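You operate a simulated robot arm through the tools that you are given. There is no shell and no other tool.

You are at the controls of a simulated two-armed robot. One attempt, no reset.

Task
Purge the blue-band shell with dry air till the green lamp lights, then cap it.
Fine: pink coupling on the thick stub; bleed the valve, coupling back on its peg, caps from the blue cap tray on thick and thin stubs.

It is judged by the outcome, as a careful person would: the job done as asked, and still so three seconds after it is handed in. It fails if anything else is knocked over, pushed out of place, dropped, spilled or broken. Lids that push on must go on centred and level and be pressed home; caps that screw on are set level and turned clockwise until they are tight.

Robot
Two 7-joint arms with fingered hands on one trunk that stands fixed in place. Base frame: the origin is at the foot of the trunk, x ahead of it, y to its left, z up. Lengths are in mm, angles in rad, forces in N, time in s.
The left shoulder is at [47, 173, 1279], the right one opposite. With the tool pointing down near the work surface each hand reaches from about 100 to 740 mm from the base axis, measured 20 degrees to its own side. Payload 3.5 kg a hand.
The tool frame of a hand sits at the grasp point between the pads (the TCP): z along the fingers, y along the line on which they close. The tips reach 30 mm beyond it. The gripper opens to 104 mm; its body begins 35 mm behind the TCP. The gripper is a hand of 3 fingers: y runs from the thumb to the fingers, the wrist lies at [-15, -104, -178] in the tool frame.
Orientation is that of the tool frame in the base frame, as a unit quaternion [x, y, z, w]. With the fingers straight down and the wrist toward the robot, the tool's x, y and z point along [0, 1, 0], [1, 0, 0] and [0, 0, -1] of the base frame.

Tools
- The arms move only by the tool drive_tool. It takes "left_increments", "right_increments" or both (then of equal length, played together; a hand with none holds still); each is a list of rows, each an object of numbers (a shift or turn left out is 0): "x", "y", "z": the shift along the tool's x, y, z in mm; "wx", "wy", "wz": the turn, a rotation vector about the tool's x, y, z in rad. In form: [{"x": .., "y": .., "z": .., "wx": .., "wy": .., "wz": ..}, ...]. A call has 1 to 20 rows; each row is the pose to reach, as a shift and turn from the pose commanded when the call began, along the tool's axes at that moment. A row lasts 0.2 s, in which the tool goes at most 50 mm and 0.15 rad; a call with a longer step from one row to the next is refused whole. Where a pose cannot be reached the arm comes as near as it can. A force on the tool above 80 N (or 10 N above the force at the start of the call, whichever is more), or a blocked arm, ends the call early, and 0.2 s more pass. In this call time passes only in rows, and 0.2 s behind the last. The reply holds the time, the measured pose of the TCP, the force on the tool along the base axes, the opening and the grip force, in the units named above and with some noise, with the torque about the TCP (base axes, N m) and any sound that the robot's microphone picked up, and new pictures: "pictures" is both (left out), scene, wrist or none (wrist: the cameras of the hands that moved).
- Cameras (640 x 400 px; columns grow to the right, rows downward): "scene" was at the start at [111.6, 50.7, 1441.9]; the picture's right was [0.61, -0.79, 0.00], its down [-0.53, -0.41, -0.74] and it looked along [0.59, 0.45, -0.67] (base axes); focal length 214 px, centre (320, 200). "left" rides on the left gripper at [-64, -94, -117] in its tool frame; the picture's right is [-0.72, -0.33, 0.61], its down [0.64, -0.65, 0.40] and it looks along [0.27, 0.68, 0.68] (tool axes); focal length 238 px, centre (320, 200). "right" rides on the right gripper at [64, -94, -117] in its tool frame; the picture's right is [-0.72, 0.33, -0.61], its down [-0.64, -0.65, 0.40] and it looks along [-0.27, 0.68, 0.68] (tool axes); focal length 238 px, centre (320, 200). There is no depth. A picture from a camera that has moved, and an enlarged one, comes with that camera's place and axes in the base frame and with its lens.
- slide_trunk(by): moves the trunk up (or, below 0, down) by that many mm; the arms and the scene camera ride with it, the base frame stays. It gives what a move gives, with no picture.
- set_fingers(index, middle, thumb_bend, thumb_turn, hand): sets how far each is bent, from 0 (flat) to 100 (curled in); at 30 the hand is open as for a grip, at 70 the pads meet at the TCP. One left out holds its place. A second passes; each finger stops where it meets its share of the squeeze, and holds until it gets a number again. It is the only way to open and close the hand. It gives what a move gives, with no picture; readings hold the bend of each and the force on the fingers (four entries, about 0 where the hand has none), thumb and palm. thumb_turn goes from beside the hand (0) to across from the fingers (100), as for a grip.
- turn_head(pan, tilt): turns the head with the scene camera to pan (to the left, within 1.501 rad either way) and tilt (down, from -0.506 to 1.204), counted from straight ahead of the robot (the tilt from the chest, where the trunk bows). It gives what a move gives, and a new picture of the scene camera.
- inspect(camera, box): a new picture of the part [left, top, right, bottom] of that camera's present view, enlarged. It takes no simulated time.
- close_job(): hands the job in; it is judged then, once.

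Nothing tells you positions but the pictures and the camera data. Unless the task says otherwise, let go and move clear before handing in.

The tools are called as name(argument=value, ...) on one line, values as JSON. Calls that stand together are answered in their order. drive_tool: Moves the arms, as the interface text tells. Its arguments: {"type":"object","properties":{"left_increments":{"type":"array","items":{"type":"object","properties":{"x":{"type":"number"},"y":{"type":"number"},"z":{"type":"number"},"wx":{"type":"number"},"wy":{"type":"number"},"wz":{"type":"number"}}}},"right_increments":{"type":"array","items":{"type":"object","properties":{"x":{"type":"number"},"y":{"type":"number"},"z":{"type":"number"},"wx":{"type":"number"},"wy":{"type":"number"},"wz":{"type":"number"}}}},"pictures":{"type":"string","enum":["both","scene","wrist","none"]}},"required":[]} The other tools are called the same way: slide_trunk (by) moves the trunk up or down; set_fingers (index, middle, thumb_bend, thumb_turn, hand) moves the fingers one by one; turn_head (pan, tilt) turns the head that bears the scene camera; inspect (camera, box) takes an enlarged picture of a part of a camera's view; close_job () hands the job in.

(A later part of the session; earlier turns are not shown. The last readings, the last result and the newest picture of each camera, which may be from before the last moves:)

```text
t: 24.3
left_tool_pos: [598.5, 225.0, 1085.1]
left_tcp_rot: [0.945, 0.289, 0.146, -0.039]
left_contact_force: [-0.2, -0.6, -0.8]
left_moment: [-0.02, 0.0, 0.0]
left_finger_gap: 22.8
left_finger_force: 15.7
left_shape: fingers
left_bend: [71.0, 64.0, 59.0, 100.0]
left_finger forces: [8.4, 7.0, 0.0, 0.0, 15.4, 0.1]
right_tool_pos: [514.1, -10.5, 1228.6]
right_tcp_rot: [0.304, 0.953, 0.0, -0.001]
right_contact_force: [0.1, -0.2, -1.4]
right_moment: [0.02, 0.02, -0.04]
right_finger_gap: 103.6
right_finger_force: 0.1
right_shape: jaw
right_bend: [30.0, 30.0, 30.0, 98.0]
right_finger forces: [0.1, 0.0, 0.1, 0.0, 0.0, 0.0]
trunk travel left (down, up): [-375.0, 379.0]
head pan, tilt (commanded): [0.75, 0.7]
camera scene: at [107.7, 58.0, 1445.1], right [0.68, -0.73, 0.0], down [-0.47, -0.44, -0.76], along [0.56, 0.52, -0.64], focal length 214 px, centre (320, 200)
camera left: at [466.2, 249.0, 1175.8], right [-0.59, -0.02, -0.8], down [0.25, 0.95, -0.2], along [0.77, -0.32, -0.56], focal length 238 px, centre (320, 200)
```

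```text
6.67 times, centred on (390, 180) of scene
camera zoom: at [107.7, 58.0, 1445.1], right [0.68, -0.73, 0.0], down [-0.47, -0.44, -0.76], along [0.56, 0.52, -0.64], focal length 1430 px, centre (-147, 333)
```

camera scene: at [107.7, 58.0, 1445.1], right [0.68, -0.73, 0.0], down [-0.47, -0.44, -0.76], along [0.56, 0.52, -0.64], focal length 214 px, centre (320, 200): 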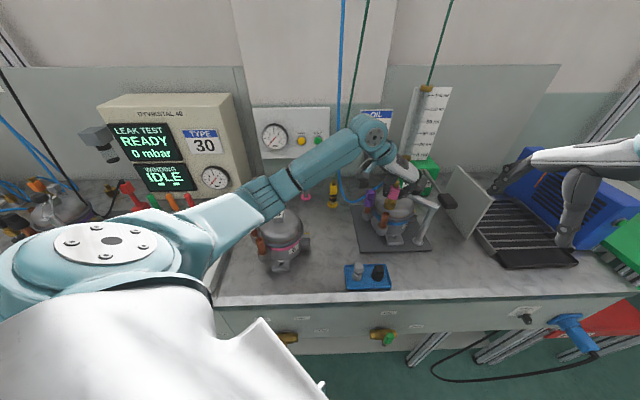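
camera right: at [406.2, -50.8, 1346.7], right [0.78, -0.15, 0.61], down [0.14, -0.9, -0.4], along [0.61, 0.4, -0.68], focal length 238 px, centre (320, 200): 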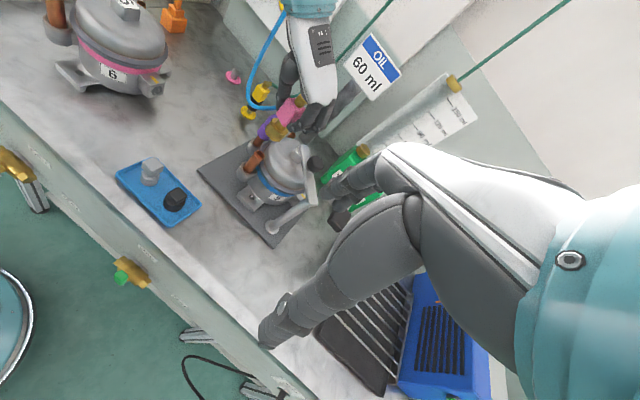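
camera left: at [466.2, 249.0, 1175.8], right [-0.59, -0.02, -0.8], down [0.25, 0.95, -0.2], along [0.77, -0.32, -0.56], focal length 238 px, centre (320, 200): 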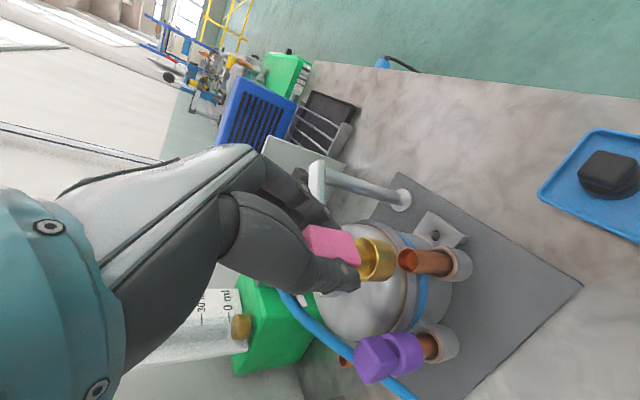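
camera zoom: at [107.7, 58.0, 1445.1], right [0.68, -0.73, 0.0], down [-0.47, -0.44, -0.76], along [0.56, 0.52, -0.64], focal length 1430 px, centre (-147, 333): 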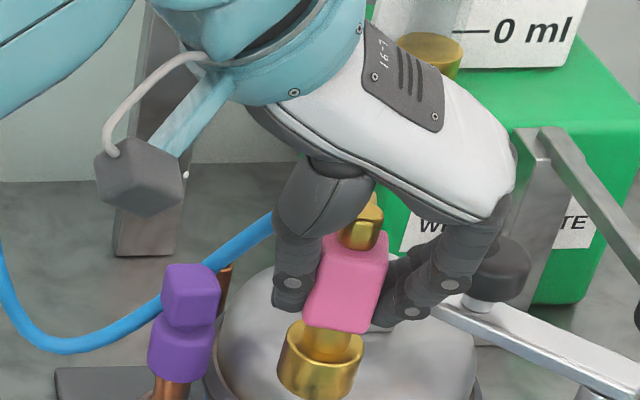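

I'll take tighter zooms to measure the remaining offset between collar and stub.

inspect(camera="scene", box=[375, 180, 415, 220])

inspect(camera="right", box=[250, 120, 310, 175])

inspect(camera="left", box=[340, 220, 440, 290])

```text
10.00 times, centred on (395, 200) of scene
camera zoom: at [107.7, 58.0, 1445.1], right [0.68, -0.73, 0.0], down [-0.47, -0.44, -0.76], along [0.56, 0.52, -0.64], focal length 2145 px, centre (-430, 200)
```

zoom: 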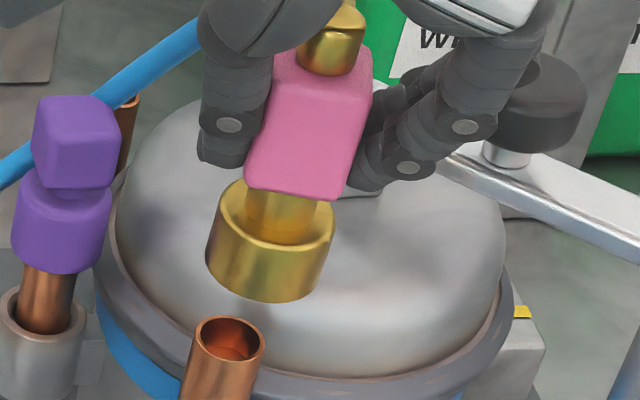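

```text
7.27 times, centred on (280, 148) of right
camera zoom: at [406.2, -50.8, 1346.7], right [0.78, -0.15, 0.61], down [0.14, -0.9, -0.4], along [0.61, 0.4, -0.68], focal length 1734 px, centre (611, 582)
```

zoom: 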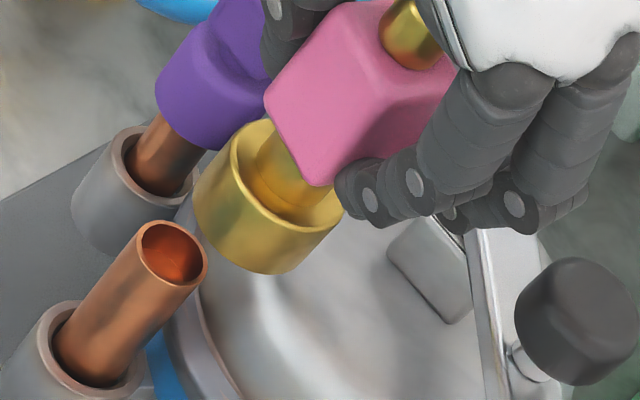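

```text
5.71 times, centred on (390, 255) of left
camera zoom: at [466.2, 249.0, 1175.8], right [-0.59, -0.02, -0.8], down [0.25, 0.95, -0.2], along [0.77, -0.32, -0.56], focal length 1362 px, centre (-80, -114)
```

zoom: 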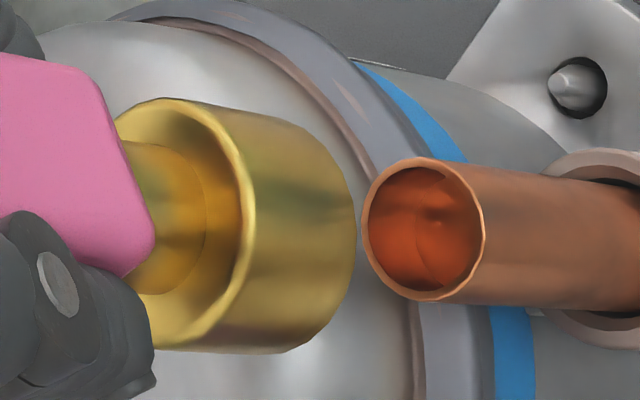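

inspect(camera="right", box=[264, 126, 304, 162])

inspect(camera="scene", box=[382, 178, 414, 210])

inspect(camera="left", box=[300, 210, 420, 290])

```text
11.11 times, centred on (284, 144) of right
camera zoom: at [406.2, -50.8, 1346.7], right [0.78, -0.15, 0.61], down [0.14, -0.9, -0.4], along [0.61, 0.4, -0.68], focal length 2648 px, centre (720, 822)
```

zoom: 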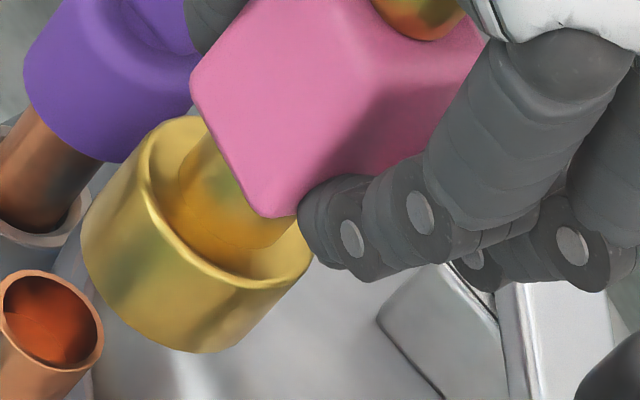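

```text
12.50 times, centred on (398, 194) of scene
camera zoom: at [107.7, 58.0, 1445.1], right [0.68, -0.73, 0.0], down [-0.47, -0.44, -0.76], along [0.56, 0.52, -0.64], focal length 2681 px, centre (-655, 275)
```

zoom: 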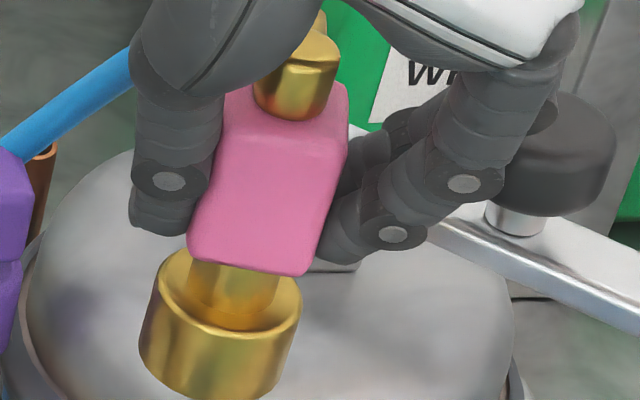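

```text
5.00 times, centred on (360, 250) of left
camera zoom: at [466.2, 249.0, 1175.8], right [-0.59, -0.02, -0.8], down [0.25, 0.95, -0.2], along [0.77, -0.32, -0.56], focal length 1192 px, centre (120, -50)
```

zoom: 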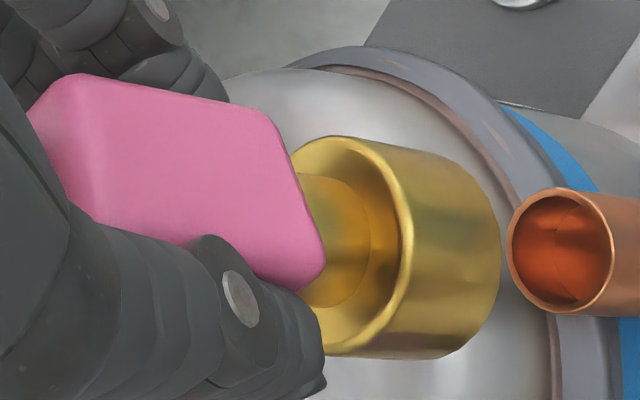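

Careful measurement puts the collar centre at about (600, 233) over the stub at (587.6, 232.2), leaning about 4° toward me. I'll apply both corrections.

drive_tool(left_increments=[{"x": -3.4, "y": -2.7, "z": -1.1, "wx": 0.0075, "wy": -0.036, "wz": 0.002}, {"x": -6.9, "y": -5.4, "z": -2.2, "wx": 0.015, "wy": -0.0716, "wz": 0.004}, {"x": -6.9, "y": -5.4, "z": -2.2, "wx": 0.015, "wy": -0.0716, "wz": 0.004}], pictures="none")

inspect(camera="right", box=[258, 126, 298, 162])

inspect(camera="scene", box=[376, 182, 416, 220])

inspect(camera="left", box=[320, 210, 440, 290])

```text
t: 25.1
left_tool_pos: [589.6, 224.8, 1084.9]
left_tcp_rot: [0.95, 0.29, 0.109, -0.036]
left_contact_force: [-0.1, 0.4, -0.6]
left_moment: [-0.02, 0.01, 0.01]
left_finger_gap: 22.6
left_finger_force: 15.8
left_shape: fingers
left_bend: [71.0, 64.0, 59.0, 100.0]
left_finger forces: [8.3, 7.0, 0.0, 0.0, 15.3, 0.0]
right_tool_pos: [514.6, -10.5, 1229.2]
right_tcp_rot: [0.303, 0.953, 0.0, 0.0]
right_contact_force: [-0.2, -0.5, -0.1]
right_moment: [0.0, 0.01, -0.01]
right_finger_gap: 103.8
right_finger_force: 0.1
right_shape: jaw
right_bend: [30.0, 30.0, 30.0, 98.0]
right_finger forces: [0.1, 0.0, 0.0, 0.1, 0.1, 0.0]
trunk travel left (down, up): [-375.0, 379.0]
head pan, tilt (commanded): [0.75, 0.7]
```

```text
11.11 times, centred on (278, 144) of right
camera zoom: at [406.1, -50.8, 1346.8], right [0.78, -0.15, 0.61], down [0.14, -0.9, -0.4], along [0.61, 0.4, -0.68], focal length 2648 px, centre (787, 822)
```

zoom: 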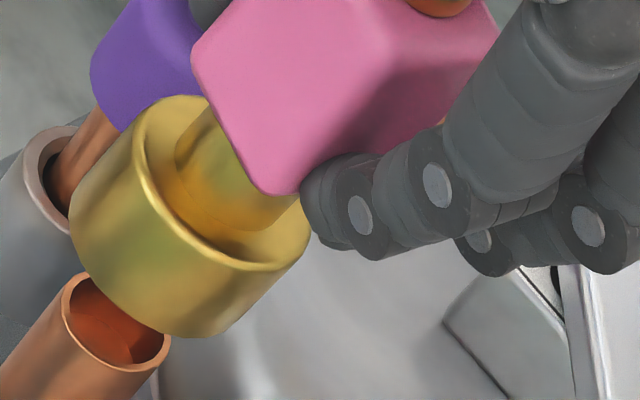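

```text
10.53 times, centred on (396, 201) of scene
camera zoom: at [107.6, 58.0, 1445.2], right [0.68, -0.73, 0.0], down [-0.47, -0.44, -0.76], along [0.56, 0.52, -0.64], focal length 2258 px, centre (-480, 190)
```

zoom: 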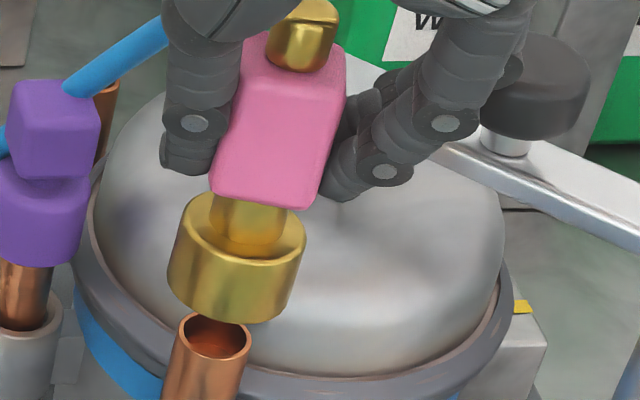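

```text
5.00 times, centred on (380, 250) of left
camera zoom: at [462.8, 251.9, 1184.6], right [-0.65, -0.04, -0.76], down [0.23, 0.94, -0.24], along [0.73, -0.33, -0.6], focal length 1192 px, centre (20, -50)
```

zoom: 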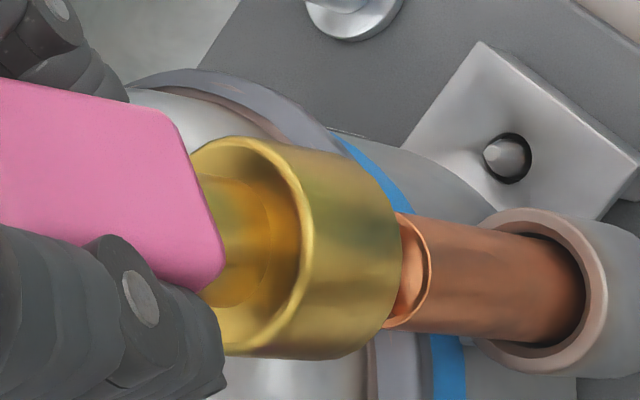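

The collar (587.4, 232.8) is now within about 1 mm of the stub axis and level to about 1°, with its bottom 20 mm above the stub. I'll descend straight in small steps, watching the force.

drive_tool(left_increments=[{"x": -2.3, "z": 9.7}, {"x": -4.1, "z": 17.5}], pictures="none")

drive_tool(left_increments=[{"x": -0.7, "z": 2.9}, {"x": -1.4, "z": 5.8}], pictures="none")

inspect(camera="right", box=[258, 126, 298, 162])

inspect(camera="scene", box=[376, 182, 416, 220])

inspect(camera="left", box=[320, 210, 440, 290])

```text
t: 25.7
left_tool_pos: [588.7, 224.1, 1067.2]
left_tcp_rot: [0.95, 0.289, 0.11, -0.037]
left_contact_force: [0.3, -0.6, -1.0]
left_moment: [-0.04, 0.0, 0.0]
left_finger_gap: 22.4
left_finger_force: 15.2
left_shape: fingers
left_bend: [71.0, 64.0, 59.0, 100.0]
left_finger forces: [8.4, 7.0, 0.0, 0.0, 15.5, 0.0]
right_tool_pos: [514.9, -11.2, 1228.7]
right_tcp_rot: [0.304, 0.953, 0.0, 0.0]
right_contact_force: [0.8, 1.0, -0.2]
right_moment: [0.03, -0.02, 0.0]
right_finger_gap: 103.6
right_finger_force: 0.0
right_shape: jaw
right_bend: [30.0, 30.0, 30.0, 98.0]
right_finger forces: [0.0, 0.1, 0.0, 0.1, 0.0, 0.0]
trunk travel left (down, up): [-375.0, 379.0]
head pan, tilt (commanded): [0.75, 0.7]
```

```text
t: 26.3
left_tool_pos: [589.7, 224.1, 1062.5]
left_tcp_rot: [0.95, 0.289, 0.11, -0.035]
left_contact_force: [0.6, 0.7, -0.6]
left_moment: [0.0, 0.01, 0.04]
left_finger_gap: 22.5
left_finger_force: 15.1
left_shape: fingers
left_bend: [71.0, 64.0, 59.0, 100.0]
left_finger forces: [8.5, 7.0, 0.0, 0.0, 15.4, 0.1]
right_tool_pos: [513.9, -11.1, 1229.3]
right_tcp_rot: [0.303, 0.953, 0.0, -0.001]
right_contact_force: [-0.3, 0.2, -0.5]
right_moment: [-0.01, -0.01, -0.02]
right_finger_gap: 103.6
right_finger_force: 0.0
right_shape: jaw
right_bend: [30.0, 30.0, 30.0, 98.0]
right_finger forces: [0.0, 0.1, 0.1, 0.1, 0.0, 0.0]
trunk travel left (down, up): [-375.0, 379.0]
head pan, tilt (commanded): [0.75, 0.7]
```

```text
11.11 times, centred on (278, 144) of right
camera zoom: at [406.1, -50.8, 1346.8], right [0.78, -0.15, 0.61], down [0.14, -0.9, -0.4], along [0.61, 0.4, -0.68], focal length 2648 px, centre (787, 822)
```

zoom: 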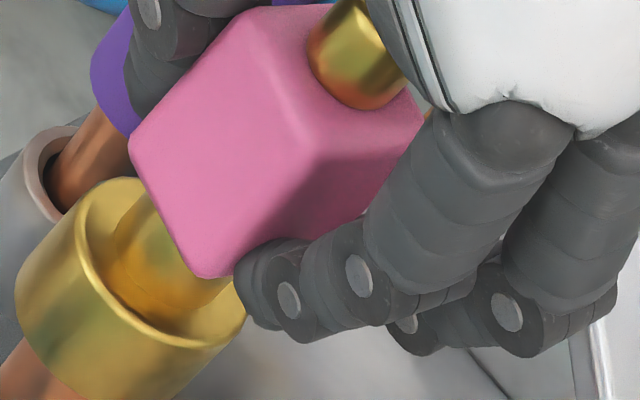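

```text
10.53 times, centred on (396, 201) of scene
camera zoom: at [107.6, 58.0, 1445.2], right [0.68, -0.73, 0.0], down [-0.47, -0.44, -0.76], along [0.56, 0.52, -0.64], focal length 2258 px, centre (-480, 190)
```

zoom: 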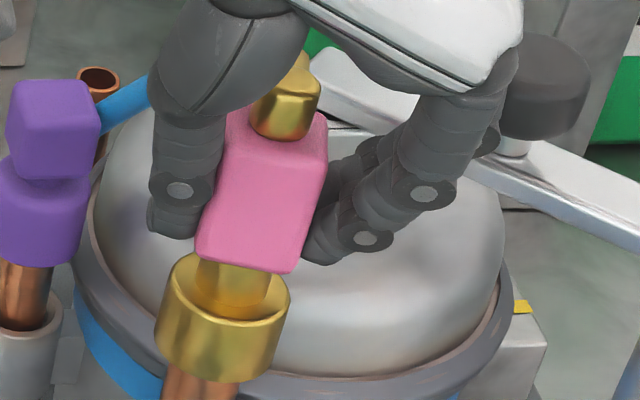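

```text
5.00 times, centred on (380, 250) of left
camera zoom: at [463.2, 251.4, 1161.5], right [-0.65, -0.04, -0.76], down [0.23, 0.94, -0.24], along [0.73, -0.33, -0.6], focal length 1192 px, centre (20, -50)
```

zoom: 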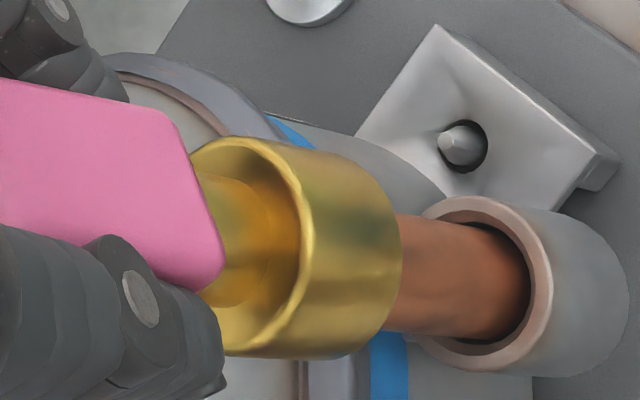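

No contact force yet, and the stub is entering the collar. I'll continue down gently.

drive_tool(left_increments=[{"x": -0.7, "z": 2.9}, {"x": -1.4, "z": 5.8}], pictures="none")

drive_tool(left_increments=[{"x": -0.7, "z": 2.9}, {"x": -1.4, "z": 5.8}], pictures="none")

inspect(camera="scene", box=[376, 182, 416, 220])

inspect(camera="left", box=[320, 210, 440, 290])

```text
t: 26.9
left_tool_pos: [588.6, 223.8, 1055.4]
left_tcp_rot: [0.95, 0.29, 0.11, -0.037]
left_contact_force: [0.0, 0.5, -0.7]
left_moment: [-0.01, -0.01, 0.01]
left_finger_gap: 22.5
left_finger_force: 16.3
left_shape: fingers
left_bend: [71.0, 64.0, 59.0, 100.0]
left_finger forces: [8.3, 7.1, 0.0, 0.1, 15.4, 0.0]
right_tool_pos: [514.4, -12.2, 1230.0]
right_tcp_rot: [0.304, 0.953, 0.0, -0.001]
right_contact_force: [-0.6, 0.7, 0.6]
right_moment: [0.01, 0.04, 0.03]
right_finger_gap: 103.7
right_finger_force: 0.1
right_shape: jaw
right_bend: [30.0, 30.0, 30.0, 98.0]
right_finger forces: [0.0, 0.1, 0.0, 0.0, 0.1, 0.1]
trunk travel left (down, up): [-375.0, 379.0]
head pan, tilt (commanded): [0.75, 0.7]
```

```text
t: 27.5
left_tool_pos: [588.4, 223.9, 1048.1]
left_tcp_rot: [0.95, 0.289, 0.109, -0.037]
left_contact_force: [-0.2, -0.5, -0.9]
left_moment: [-0.05, -0.14, -0.04]
left_finger_gap: 22.6
left_finger_force: 15.9
left_shape: fingers
left_bend: [72.0, 64.0, 59.0, 100.0]
left_finger forces: [8.3, 7.8, 0.1, 0.1, 16.1, 0.1]
right_tool_pos: [512.8, -11.9, 1228.9]
right_tcp_rot: [0.304, 0.953, 0.0, 0.0]
right_contact_force: [0.1, -0.1, 0.4]
right_moment: [0.01, 0.02, 0.02]
right_finger_gap: 103.7
right_finger_force: 0.1
right_shape: jaw
right_bend: [30.0, 30.0, 30.0, 98.0]
right_finger forces: [0.1, 0.0, 0.1, 0.0, 0.0, 0.0]
trunk travel left (down, up): [-375.0, 379.0]
head pan, tilt (commanded): [0.75, 0.7]
```

```text
10.53 times, centred on (396, 201) of scene
camera zoom: at [107.6, 58.0, 1445.1], right [0.68, -0.73, 0.0], down [-0.47, -0.44, -0.76], along [0.56, 0.52, -0.64], focal length 2258 px, centre (-480, 190)
```

zoom: 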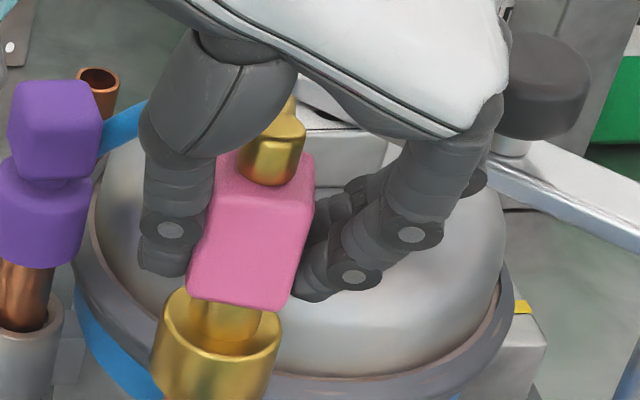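

```text
5.00 times, centred on (380, 250) of left
camera zoom: at [462.6, 251.0, 1148.4], right [-0.65, -0.04, -0.76], down [0.23, 0.94, -0.24], along [0.73, -0.33, -0.6], focal length 1192 px, centre (20, -50)
```

zoom: 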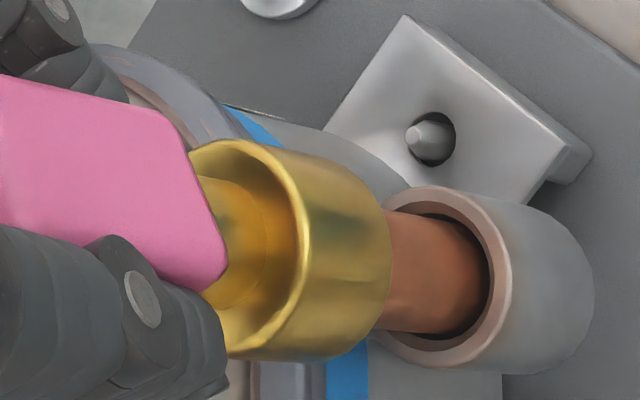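

About 16 mm engaged, with only a small moment. I'll continue slowly toward the seat.

drive_tool(left_increments=[{"x": -0.7, "z": 2.9}], pictures="none")

drive_tool(left_increments=[{"x": -0.7, "z": 2.9}], pictures="none")

inspect(camera="left", box=[320, 210, 440, 290])

inspect(camera="scene", box=[376, 182, 416, 220])

```text
t: 27.9
left_tool_pos: [588.4, 222.8, 1048.3]
left_tcp_rot: [0.95, 0.289, 0.112, -0.035]
left_contact_force: [-2.6, 0.8, 6.3]
left_moment: [0.07, -0.05, -0.01]
left_finger_gap: 22.4
left_finger_force: 17.0
left_shape: fingers
left_bend: [72.0, 65.0, 59.0, 100.0]
left_finger forces: [7.8, 7.5, 0.0, 0.1, 17.2, 0.0]
right_tool_pos: [511.4, -11.9, 1229.1]
right_tcp_rot: [0.304, 0.953, -0.001, 0.0]
right_contact_force: [-0.2, -0.4, 0.4]
right_moment: [0.0, 0.02, 0.01]
right_finger_gap: 103.3
right_finger_force: 0.1
right_shape: jaw
right_bend: [30.0, 30.0, 30.0, 98.0]
right_finger forces: [0.1, 0.1, 0.0, 0.0, 0.0, 0.0]
trunk travel left (down, up): [-375.0, 379.0]
head pan, tilt (commanded): [0.75, 0.7]
```

```text
t: 28.3
left_tool_pos: [587.8, 223.5, 1047.0]
left_tcp_rot: [0.95, 0.289, 0.113, -0.035]
left_contact_force: [-1.6, 2.5, 16.0]
left_moment: [0.16, -0.04, 0.04]
left_finger_gap: 22.5
left_finger_force: 17.5
left_shape: fingers
left_bend: [72.0, 65.0, 59.0, 100.0]
left_finger forces: [8.3, 7.9, 0.0, 0.1, 17.7, 0.1]
right_tool_pos: [511.7, -10.9, 1230.1]
right_tcp_rot: [0.304, 0.953, 0.0, 0.0]
right_contact_force: [0.5, -0.1, 0.5]
right_moment: [0.01, 0.04, 0.01]
right_finger_gap: 103.9
right_finger_force: 0.1
right_shape: jaw
right_bend: [30.0, 30.0, 30.0, 98.0]
right_finger forces: [0.1, 0.0, 0.0, 0.0, 0.0, 0.1]
trunk travel left (down, up): [-375.0, 379.0]
head pan, tilt (commanded): [0.75, 0.7]
```

```text
5.00 times, centred on (380, 250) of left
camera zoom: at [461.6, 250.6, 1145.3], right [-0.64, -0.04, -0.77], down [0.23, 0.94, -0.24], along [0.73, -0.33, -0.6], focal length 1192 px, centre (20, -50)
```

zoom: 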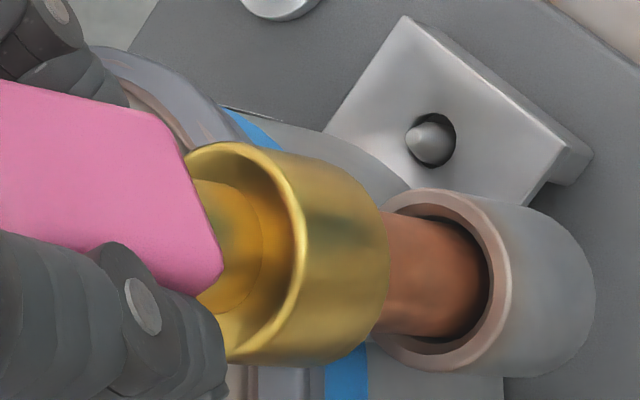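

```text
10.53 times, centred on (396, 201) of scene
camera zoom: at [105.7, 57.5, 1445.6], right [0.68, -0.73, 0.0], down [-0.47, -0.44, -0.77], along [0.56, 0.52, -0.64], focal length 2258 px, centre (-480, 190)
```

zoom: 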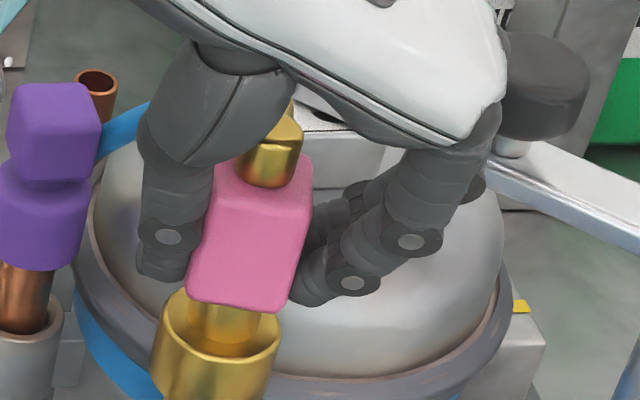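

It has met firm resistance at 16 N after about 17 mm. I'll grip a bit harder so it can't slip, then press it home while listening for a click.

set_fingers(hand="left", index=84, middle=82, thumb_bend=84)

drive_tool(left_increments=[{"x": -1, "z": 4}], pictures="none")

inspect(camera="left", box=[320, 210, 440, 290])

inspect(camera="scene", box=[376, 182, 416, 220])

```text
t: 29.3
left_tool_pos: [587.7, 222.9, 1044.7]
left_tcp_rot: [0.95, 0.289, 0.11, -0.036]
left_contact_force: [-0.5, -0.8, 11.8]
left_moment: [0.04, 0.0, -0.01]
left_finger_gap: 22.6
left_finger_force: 21.2
left_shape: fingers
left_bend: [74.0, 66.0, 58.0, 100.0]
left_finger forces: [11.4, 10.2, 0.0, 0.1, 20.7, 0.0]
right_tool_pos: [512.4, -11.7, 1229.4]
right_tcp_rot: [0.304, 0.953, -0.001, 0.0]
right_contact_force: [0.2, 0.1, -0.4]
right_moment: [-0.01, -0.02, 0.0]
right_finger_gap: 103.6
right_finger_force: 0.2
right_shape: jaw
right_bend: [30.0, 30.0, 30.0, 98.0]
right_finger forces: [0.0, 0.0, 0.0, 0.0, 0.1, 0.0]
trunk travel left (down, up): [-375.0, 379.0]
head pan, tilt (commanded): [0.75, 0.7]
```

```text
t: 29.7
left_tool_pos: [587.6, 222.6, 1043.6]
left_tcp_rot: [0.95, 0.289, 0.113, -0.034]
left_contact_force: [-0.7, -1.0, 22.0]
left_moment: [0.06, -0.02, -0.01]
left_finger_gap: 22.9
left_finger_force: 22.6
left_shape: fingers
left_bend: [74.0, 72.0, 58.0, 100.0]
left_finger forces: [12.4, 10.3, 0.0, 0.0, 22.4, 0.0]
right_tool_pos: [512.3, -12.6, 1230.7]
right_tcp_rot: [0.304, 0.953, 0.001, 0.0]
right_contact_force: [0.8, -0.3, -0.5]
right_moment: [-0.01, -0.03, 0.0]
right_finger_gap: 103.4
right_finger_force: 0.2
right_shape: jaw
right_bend: [30.0, 30.0, 30.0, 98.0]
right_finger forces: [0.0, 0.1, 0.1, 0.1, 0.0, 0.0]
trunk travel left (down, up): [-375.0, 379.0]
head pan, tilt (commanded): [0.75, 0.7]
```

```text
5.00 times, centred on (380, 250) of left
camera zoom: at [460.6, 250.5, 1141.0], right [-0.64, -0.04, -0.76], down [0.23, 0.94, -0.24], along [0.73, -0.33, -0.6], focal length 1192 px, centre (20, -50)
```

zoom: 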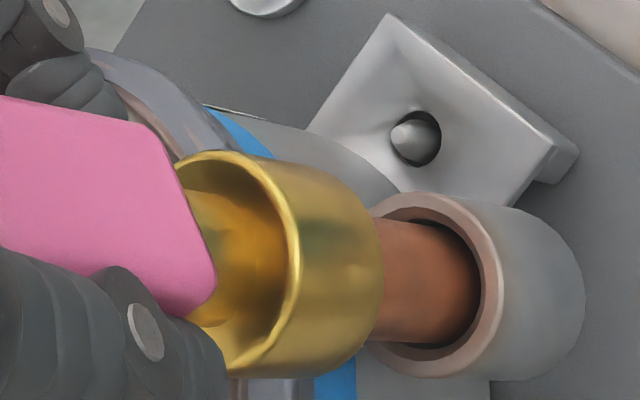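

```text
10.53 times, centred on (396, 201) of scene
camera zoom: at [105.0, 57.1, 1445.6], right [0.68, -0.73, 0.0], down [-0.47, -0.44, -0.77], along [0.56, 0.52, -0.64], focal length 2258 px, centre (-480, 190)
```

zoom: 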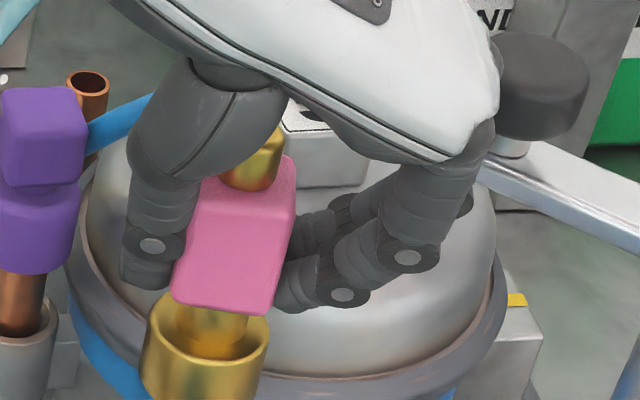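

It advanced another couple of mm at 22 N. I'll keep pressing in steps.

drive_tool(left_increments=[{"x": -0.5, "z": 2}, {"x": -1, "z": 4}], pictures="none")

inspect(camera="left", box=[320, 210, 440, 290])

inspect(camera="scene", box=[376, 190, 416, 228])

inspect(camera="right", box=[240, 130, 290, 175])

```text
t: 30.3
left_tool_pos: [589.2, 223.1, 1040.9]
left_tcp_rot: [0.949, 0.29, 0.114, -0.034]
left_contact_force: [-1.3, -0.6, 32.2]
left_moment: [0.09, -0.09, -0.07]
left_finger_gap: 22.9
left_finger_force: 24.7
left_shape: fingers
left_bend: [75.0, 73.0, 58.0, 100.0]
left_finger forces: [13.9, 11.5, 0.0, 0.0, 24.6, 0.0]
right_tool_pos: [510.6, -12.5, 1230.2]
right_tcp_rot: [0.304, 0.953, 0.0, 0.001]
right_contact_force: [-0.3, -0.5, -0.3]
right_moment: [-0.01, 0.03, 0.02]
right_finger_gap: 103.8
right_finger_force: 0.1
right_shape: jaw
right_bend: [30.0, 30.0, 30.0, 98.0]
right_finger forces: [0.0, 0.0, 0.0, 0.0, 0.1, 0.1]
trunk travel left (down, up): [-375.0, 379.0]
head pan, tilt (commanded): [0.75, 0.7]
```

```text
5.00 times, centred on (380, 250) of left
camera zoom: at [460.5, 250.0, 1138.0], right [-0.64, -0.04, -0.77], down [0.23, 0.94, -0.24], along [0.73, -0.33, -0.59], focal length 1192 px, centre (20, -50)
```

zoom: 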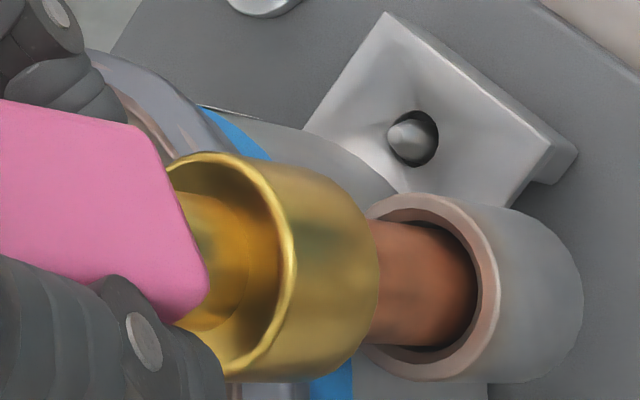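

```text
10.53 times, centred on (396, 209) of scene
camera zoom: at [104.1, 56.6, 1445.7], right [0.68, -0.73, 0.0], down [-0.47, -0.44, -0.77], along [0.56, 0.52, -0.64], focal length 2258 px, centre (-480, 105)
```

zoom: 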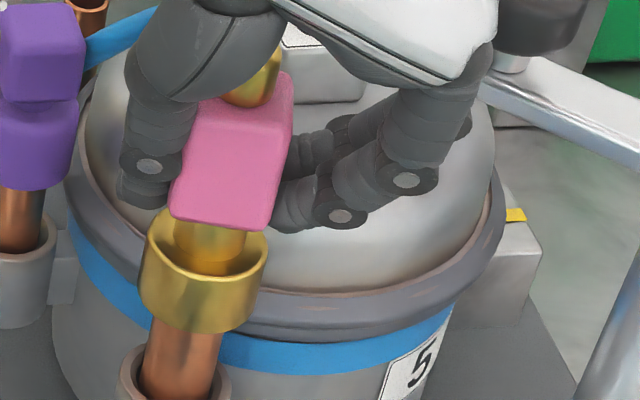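

```text
8.89 times, centred on (265, 152) of right
camera zoom: at [402.9, -52.1, 1348.0], right [0.77, -0.15, 0.61], down [0.14, -0.9, -0.41], along [0.62, 0.4, -0.68], focal length 2119 px, centre (809, 622)
```

zoom: 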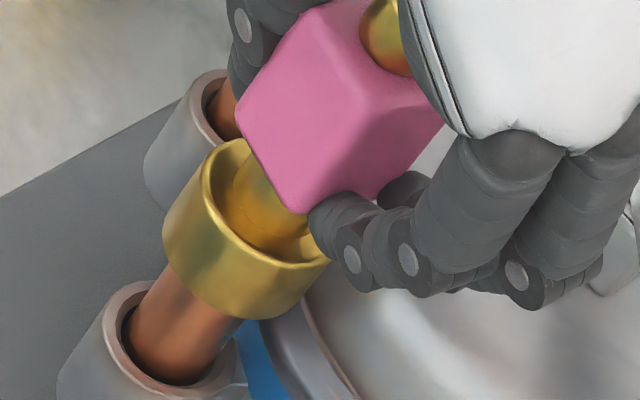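

The collar is about 21 mm down the stub, close to its full bore depth, at 32 N. One more firm push, then I'll ease off and let go.

drive_tool(left_increments=[{"x": -0.5, "z": 2}, {"x": -1, "z": 4}], pictures="none")

inspect(camera="right", box=[240, 130, 290, 175])

inspect(camera="left", box=[320, 210, 440, 290])

```text
t: 30.9
left_tool_pos: [587.0, 223.4, 1029.3]
left_tcp_rot: [0.951, 0.289, 0.107, -0.039]
left_contact_force: [-3.4, -1.2, 16.5]
left_moment: [0.11, 0.22, -0.01]
left_finger_gap: 17.6
left_finger_force: 24.0
left_shape: fingers
left_bend: [75.0, 72.0, 61.0, 100.0]
left_finger forces: [21.7, 6.5, 0.0, 0.0, 20.1, 0.1]
right_tool_pos: [512.9, -12.0, 1228.6]
right_tcp_rot: [0.304, 0.953, 0.0, 0.0]
right_contact_force: [-0.4, -0.1, -0.3]
right_moment: [0.03, 0.0, -0.02]
right_finger_gap: 103.6
right_finger_force: 0.1
right_shape: jaw
right_bend: [30.0, 30.0, 30.0, 98.0]
right_finger forces: [0.0, 0.1, 0.0, 0.0, 0.0, 0.0]
trunk travel left (down, up): [-375.0, 379.0]
head pan, tilt (commanded): [0.75, 0.7]
```

```text
8.89 times, centred on (265, 152) of right
camera zoom: at [405.1, -51.4, 1346.7], right [0.78, -0.15, 0.61], down [0.14, -0.9, -0.4], along [0.61, 0.4, -0.68], focal length 2119 px, centre (809, 622)
```

zoom: 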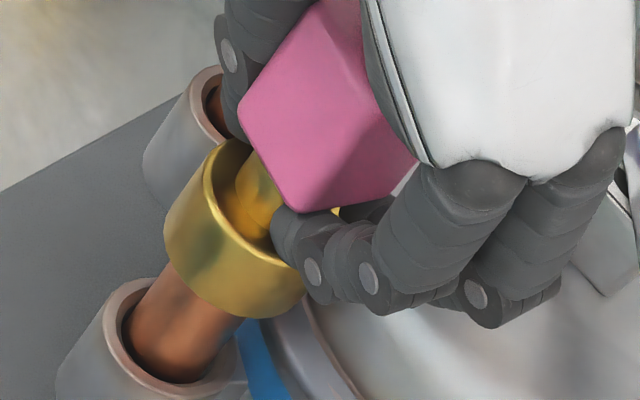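

```text
5.00 times, centred on (380, 250) of left
camera zoom: at [461.4, 250.4, 1128.2], right [-0.65, -0.04, -0.76], down [0.23, 0.94, -0.24], along [0.72, -0.33, -0.61], focal length 1192 px, centre (20, -50)
```

zoom: 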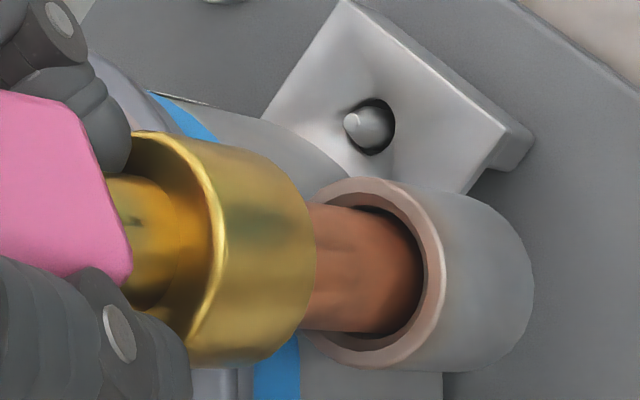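

The hand slid down on the block while the coupling stayed put, so it is home. I'll relax the arm upward slightly, then open the fingers.

drive_tool(left_increments=[{"x": 1.2, "z": -5}], pictures="none")

set_fingers(hand="left", index=50, middle=50, thumb_bend=48)

inspect(camera="right", box=[240, 120, 310, 175])

inspect(camera="scene", box=[366, 180, 426, 228])

inspect(camera="left", box=[280, 190, 440, 290])

```text
t: 31.3
left_tool_pos: [588.5, 225.0, 1031.0]
left_tcp_rot: [0.951, 0.289, 0.106, -0.039]
left_contact_force: [1.8, -0.4, -5.7]
left_moment: [-0.04, 0.14, -0.15]
left_finger_gap: 17.6
left_finger_force: 19.6
left_shape: fingers
left_bend: [75.0, 72.0, 61.0, 100.0]
left_finger forces: [13.6, 9.8, 0.0, 0.0, 16.1, 0.0]
right_tool_pos: [515.8, -10.8, 1228.3]
right_tcp_rot: [0.304, 0.953, -0.001, -0.001]
right_contact_force: [-0.5, -0.8, 0.6]
right_moment: [0.01, 0.0, -0.01]
right_finger_gap: 103.9
right_finger_force: 0.0
right_shape: jaw
right_bend: [30.0, 30.0, 30.0, 98.0]
right_finger forces: [0.0, 0.1, 0.0, 0.1, 0.0, 0.0]
trunk travel left (down, up): [-375.0, 379.0]
head pan, tilt (commanded): [0.75, 0.7]
```

```text
t: 32.3
left_tool_pos: [590.1, 223.4, 1035.6]
left_tcp_rot: [0.95, 0.289, 0.11, -0.037]
left_contact_force: [0.3, 0.5, -0.6]
left_moment: [0.01, -0.02, 0.01]
left_finger_gap: 54.2
left_finger_force: 0.0
left_shape: fingers
left_bend: [50.0, 50.0, 48.0, 100.0]
left_finger forces: [0.0, 0.0, 0.0, 0.1, 0.0, 0.0]
right_tool_pos: [513.9, -11.5, 1229.0]
right_tcp_rot: [0.304, 0.953, 0.0, -0.001]
right_contact_force: [0.2, 0.3, 0.1]
right_moment: [0.03, -0.04, 0.03]
right_finger_gap: 103.5
right_finger_force: 0.0
right_shape: jaw
right_bend: [30.0, 30.0, 30.0, 98.0]
right_finger forces: [0.0, 0.0, 0.0, 0.0, 0.0, 0.0]
trunk travel left (down, up): [-375.0, 379.0]
head pan, tilt (commanded): [0.75, 0.7]
```

```text
7.27 times, centred on (275, 148) of right
camera zoom: at [406.0, -50.8, 1346.8], right [0.78, -0.15, 0.61], down [0.14, -0.9, -0.4], along [0.61, 0.4, -0.68], focal length 1734 px, centre (647, 582)
```

zoom: 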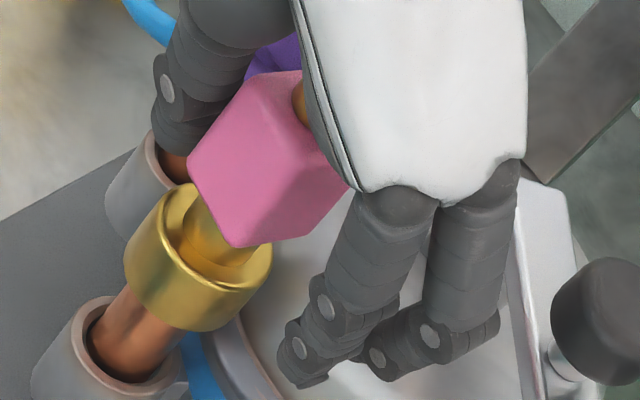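

```text
8.33 times, centred on (396, 204) of scene
camera zoom: at [107.5, 57.9, 1445.2], right [0.68, -0.73, 0.0], down [-0.47, -0.44, -0.76], along [0.56, 0.52, -0.64], focal length 1787 px, centre (-313, 167)
```

zoom: 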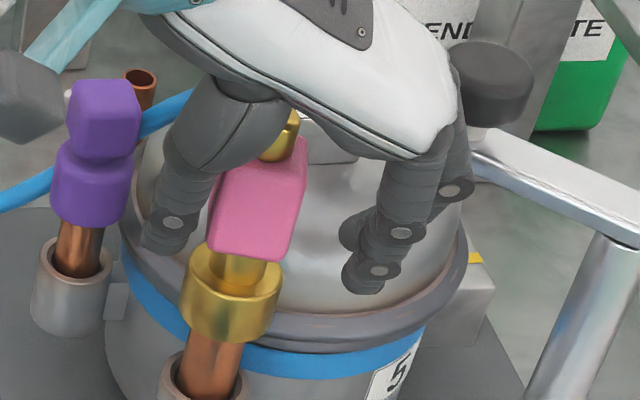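

```text
4.00 times, centred on (360, 240) of left
camera zoom: at [463.0, 251.0, 1134.8], right [-0.65, -0.04, -0.76], down [0.23, 0.94, -0.24], along [0.73, -0.33, -0.6], focal length 953 px, centre (160, 40)
```

zoom: 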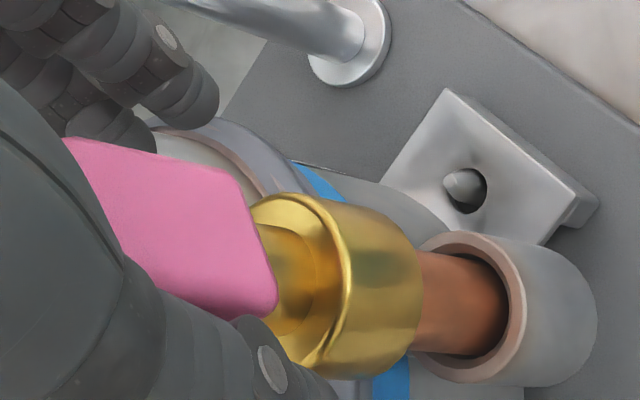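

The coupling stands straight on the stub on its own. I'll lift the left hand clear and inspect the seating.

drive_tool(left_increments=[{"x": 4.6, "z": -19.5}, {"x": 11.4, "z": -48.7}, {"x": 18.2, "z": -77.8}, {"x": 25, "z": -107}, {"x": 32, "z": -136}], pictures="scene")

inspect(camera="right", box=[230, 100, 330, 180])

inspect(camera="scene", box=[366, 180, 426, 228])

inspect(camera="left", box=[280, 140, 520, 300])

```text
t: 33.5
left_tool_pos: [589.0, 223.8, 1175.5]
left_tcp_rot: [0.95, 0.29, 0.109, -0.036]
left_contact_force: [0.4, 0.2, 0.6]
left_moment: [0.03, -0.02, 0.02]
left_finger_gap: 53.9
left_finger_force: 0.0
left_shape: fingers
left_bend: [50.0, 50.0, 48.0, 100.0]
left_finger forces: [0.1, 0.0, 0.0, 0.0, 0.0, 0.0]
right_tool_pos: [513.7, -11.9, 1228.3]
right_tcp_rot: [0.304, 0.953, 0.0, -0.001]
right_contact_force: [-0.9, 0.5, -0.6]
right_moment: [0.0, -0.03, 0.03]
right_finger_gap: 103.7
right_finger_force: 0.0
right_shape: jaw
right_bend: [30.0, 30.0, 30.0, 98.0]
right_finger forces: [0.0, 0.1, 0.0, 0.1, 0.0, 0.0]
trunk travel left (down, up): [-375.0, 379.0]
head pan, tilt (commanded): [0.75, 0.7]
camera scene: at [107.3, 57.7, 1445.2], right [0.68, -0.73, 0.0], down [-0.47, -0.44, -0.77], along [0.56, 0.52, -0.64], focal length 214 px, centre (320, 200)
```

scene: 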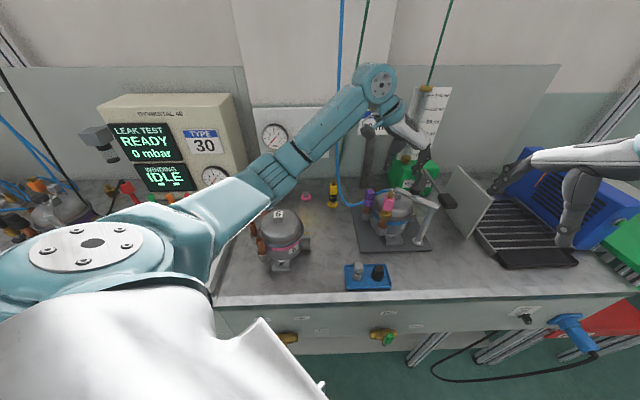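

```text
5.00 times, centred on (280, 140) of right
camera zoom: at [405.8, -51.0, 1346.9], right [0.78, -0.15, 0.61], down [0.14, -0.9, -0.4], along [0.61, 0.4, -0.68], focal length 1192 px, centre (520, 500)
```

zoom: 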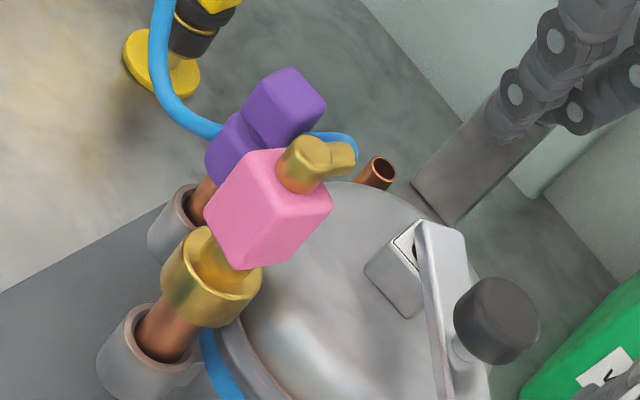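

```text
8.33 times, centred on (396, 204) of scene
camera zoom: at [107.3, 57.7, 1445.2], right [0.68, -0.73, 0.0], down [-0.47, -0.44, -0.77], along [0.56, 0.52, -0.64], focal length 1787 px, centre (-313, 167)
```

zoom: 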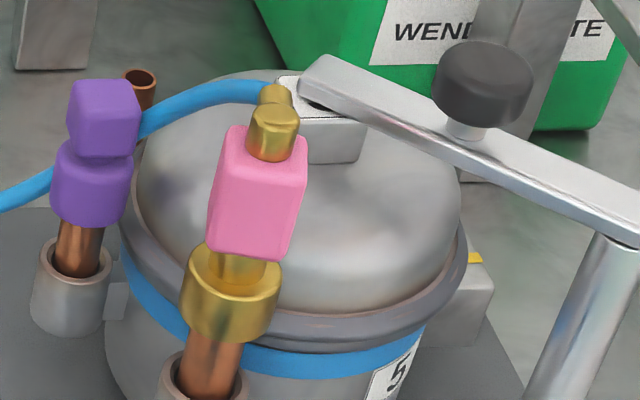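

```text
2.50 times, centred on (400, 220) of left
camera zoom: at [462.8, 250.9, 1275.1], right [-0.65, -0.04, -0.76], down [0.23, 0.94, -0.24], along [0.73, -0.33, -0.6], focal length 596 px, centre (120, 150)
```

zoom: 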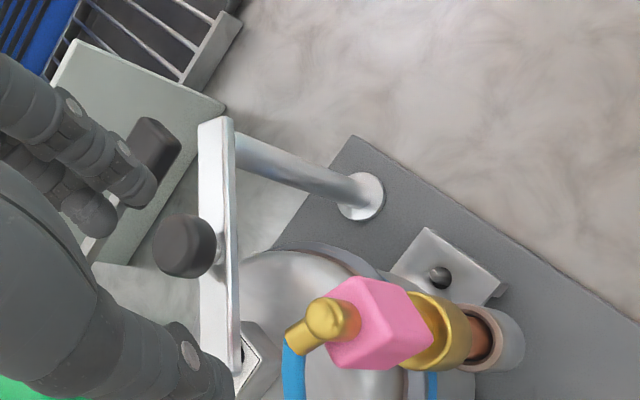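

The coupling is on, but I want to be sure it is fully home and level before pressurising, so I'll zoom in on it.

inspect(camera="scene", box=[380, 190, 412, 230])

inspect(camera="right", box=[245, 135, 285, 180])

inspect(camera="left", box=[390, 230, 500, 300])

```text
10.00 times, centred on (396, 210) of scene
camera zoom: at [107.3, 57.7, 1445.2], right [0.68, -0.73, 0.0], down [-0.47, -0.44, -0.77], along [0.56, 0.52, -0.64], focal length 2145 px, centre (-440, 100)
```

zoom: 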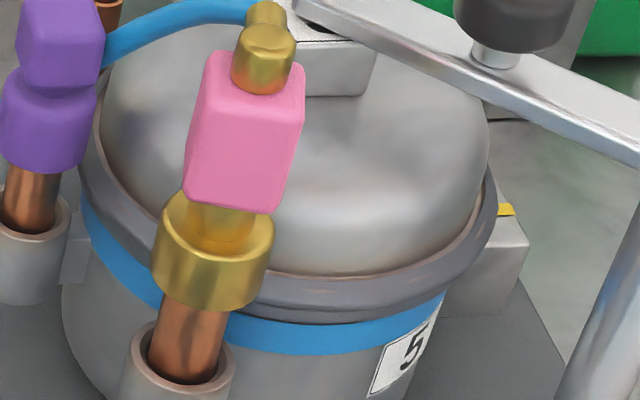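

```text
8.89 times, centred on (265, 158) of right
camera zoom: at [405.8, -51.0, 1346.9], right [0.78, -0.15, 0.61], down [0.14, -0.9, -0.4], along [0.61, 0.4, -0.68], focal length 2119 px, centre (809, 578)
```

zoom: 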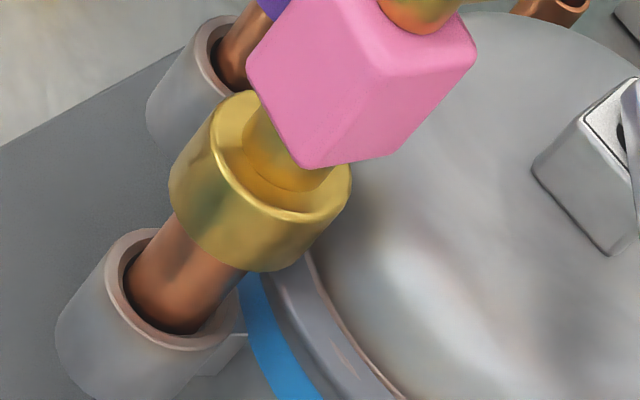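

```text
5.71 times, centred on (445, 265) of left
camera zoom: at [462.8, 250.9, 1275.1], right [-0.65, -0.04, -0.76], down [0.23, 0.94, -0.24], along [0.73, -0.33, -0.6], focal length 1362 px, centre (-394, -171)
```

zoom: 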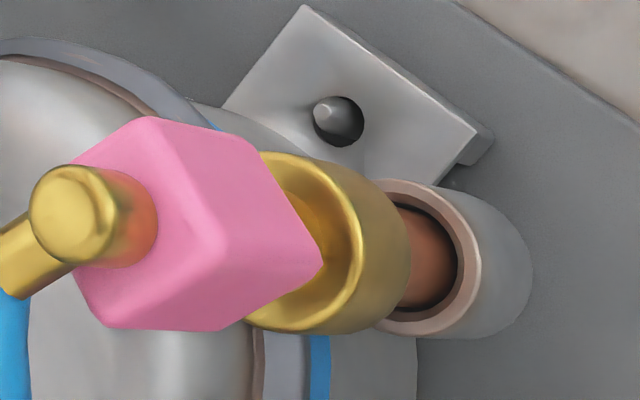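

It is engaged about 19 mm, matching the bore depth on its peg, and it resisted a 6 N upward pull, so I take it as home. Now for the valves on the bench front.

inspect(camera="scene", box=[230, 290, 430, 380])

turn_head(pan=0.95, tilt=1.0)

```text
3.20 times, centred on (330, 335) of scene
camera zoom: at [107.3, 57.7, 1445.2], right [0.68, -0.73, 0.0], down [-0.47, -0.44, -0.77], along [0.56, 0.52, -0.64], focal length 686 px, centre (288, -232)
```

zoom: 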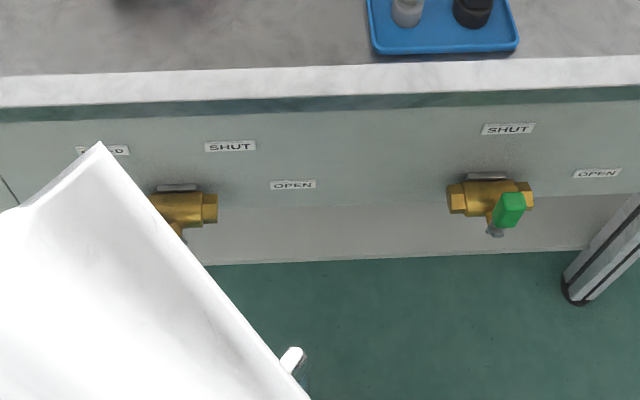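

```text
t: 34.3
left_tool_pos: [588.7, 224.1, 1174.9]
left_tcp_rot: [0.95, 0.289, 0.11, -0.036]
left_contact_force: [0.7, -0.4, -0.4]
left_moment: [0.02, 0.02, 0.01]
left_finger_gap: 54.2
left_finger_force: 0.1
left_shape: fingers
left_bend: [50.0, 50.0, 48.0, 100.0]
left_finger forces: [0.0, 0.0, 0.0, 0.1, 0.0, 0.1]
right_tool_pos: [513.5, -11.3, 1229.3]
right_tcp_rot: [0.304, 0.953, 0.0, -0.002]
right_contact_force: [-0.7, 0.2, -0.4]
right_moment: [-0.01, 0.01, 0.0]
right_finger_gap: 103.7
right_finger_force: 0.0
right_shape: jaw
right_bend: [30.0, 30.0, 30.0, 98.0]
right_finger forces: [0.0, 0.0, 0.0, 0.0, 0.1, 0.1]
trunk travel left (down, up): [-375.0, 379.0]
head pan, tilt (commanded): [0.949, 1.0]
camera scene: at [86.0, 56.6, 1421.8], right [0.81, -0.58, 0.0], down [-0.49, -0.68, -0.54], along [0.32, 0.44, -0.84], focal length 214 px, centre (320, 200)
```

scene: 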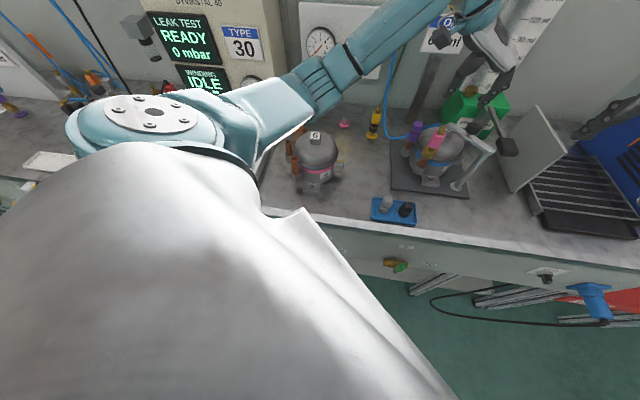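

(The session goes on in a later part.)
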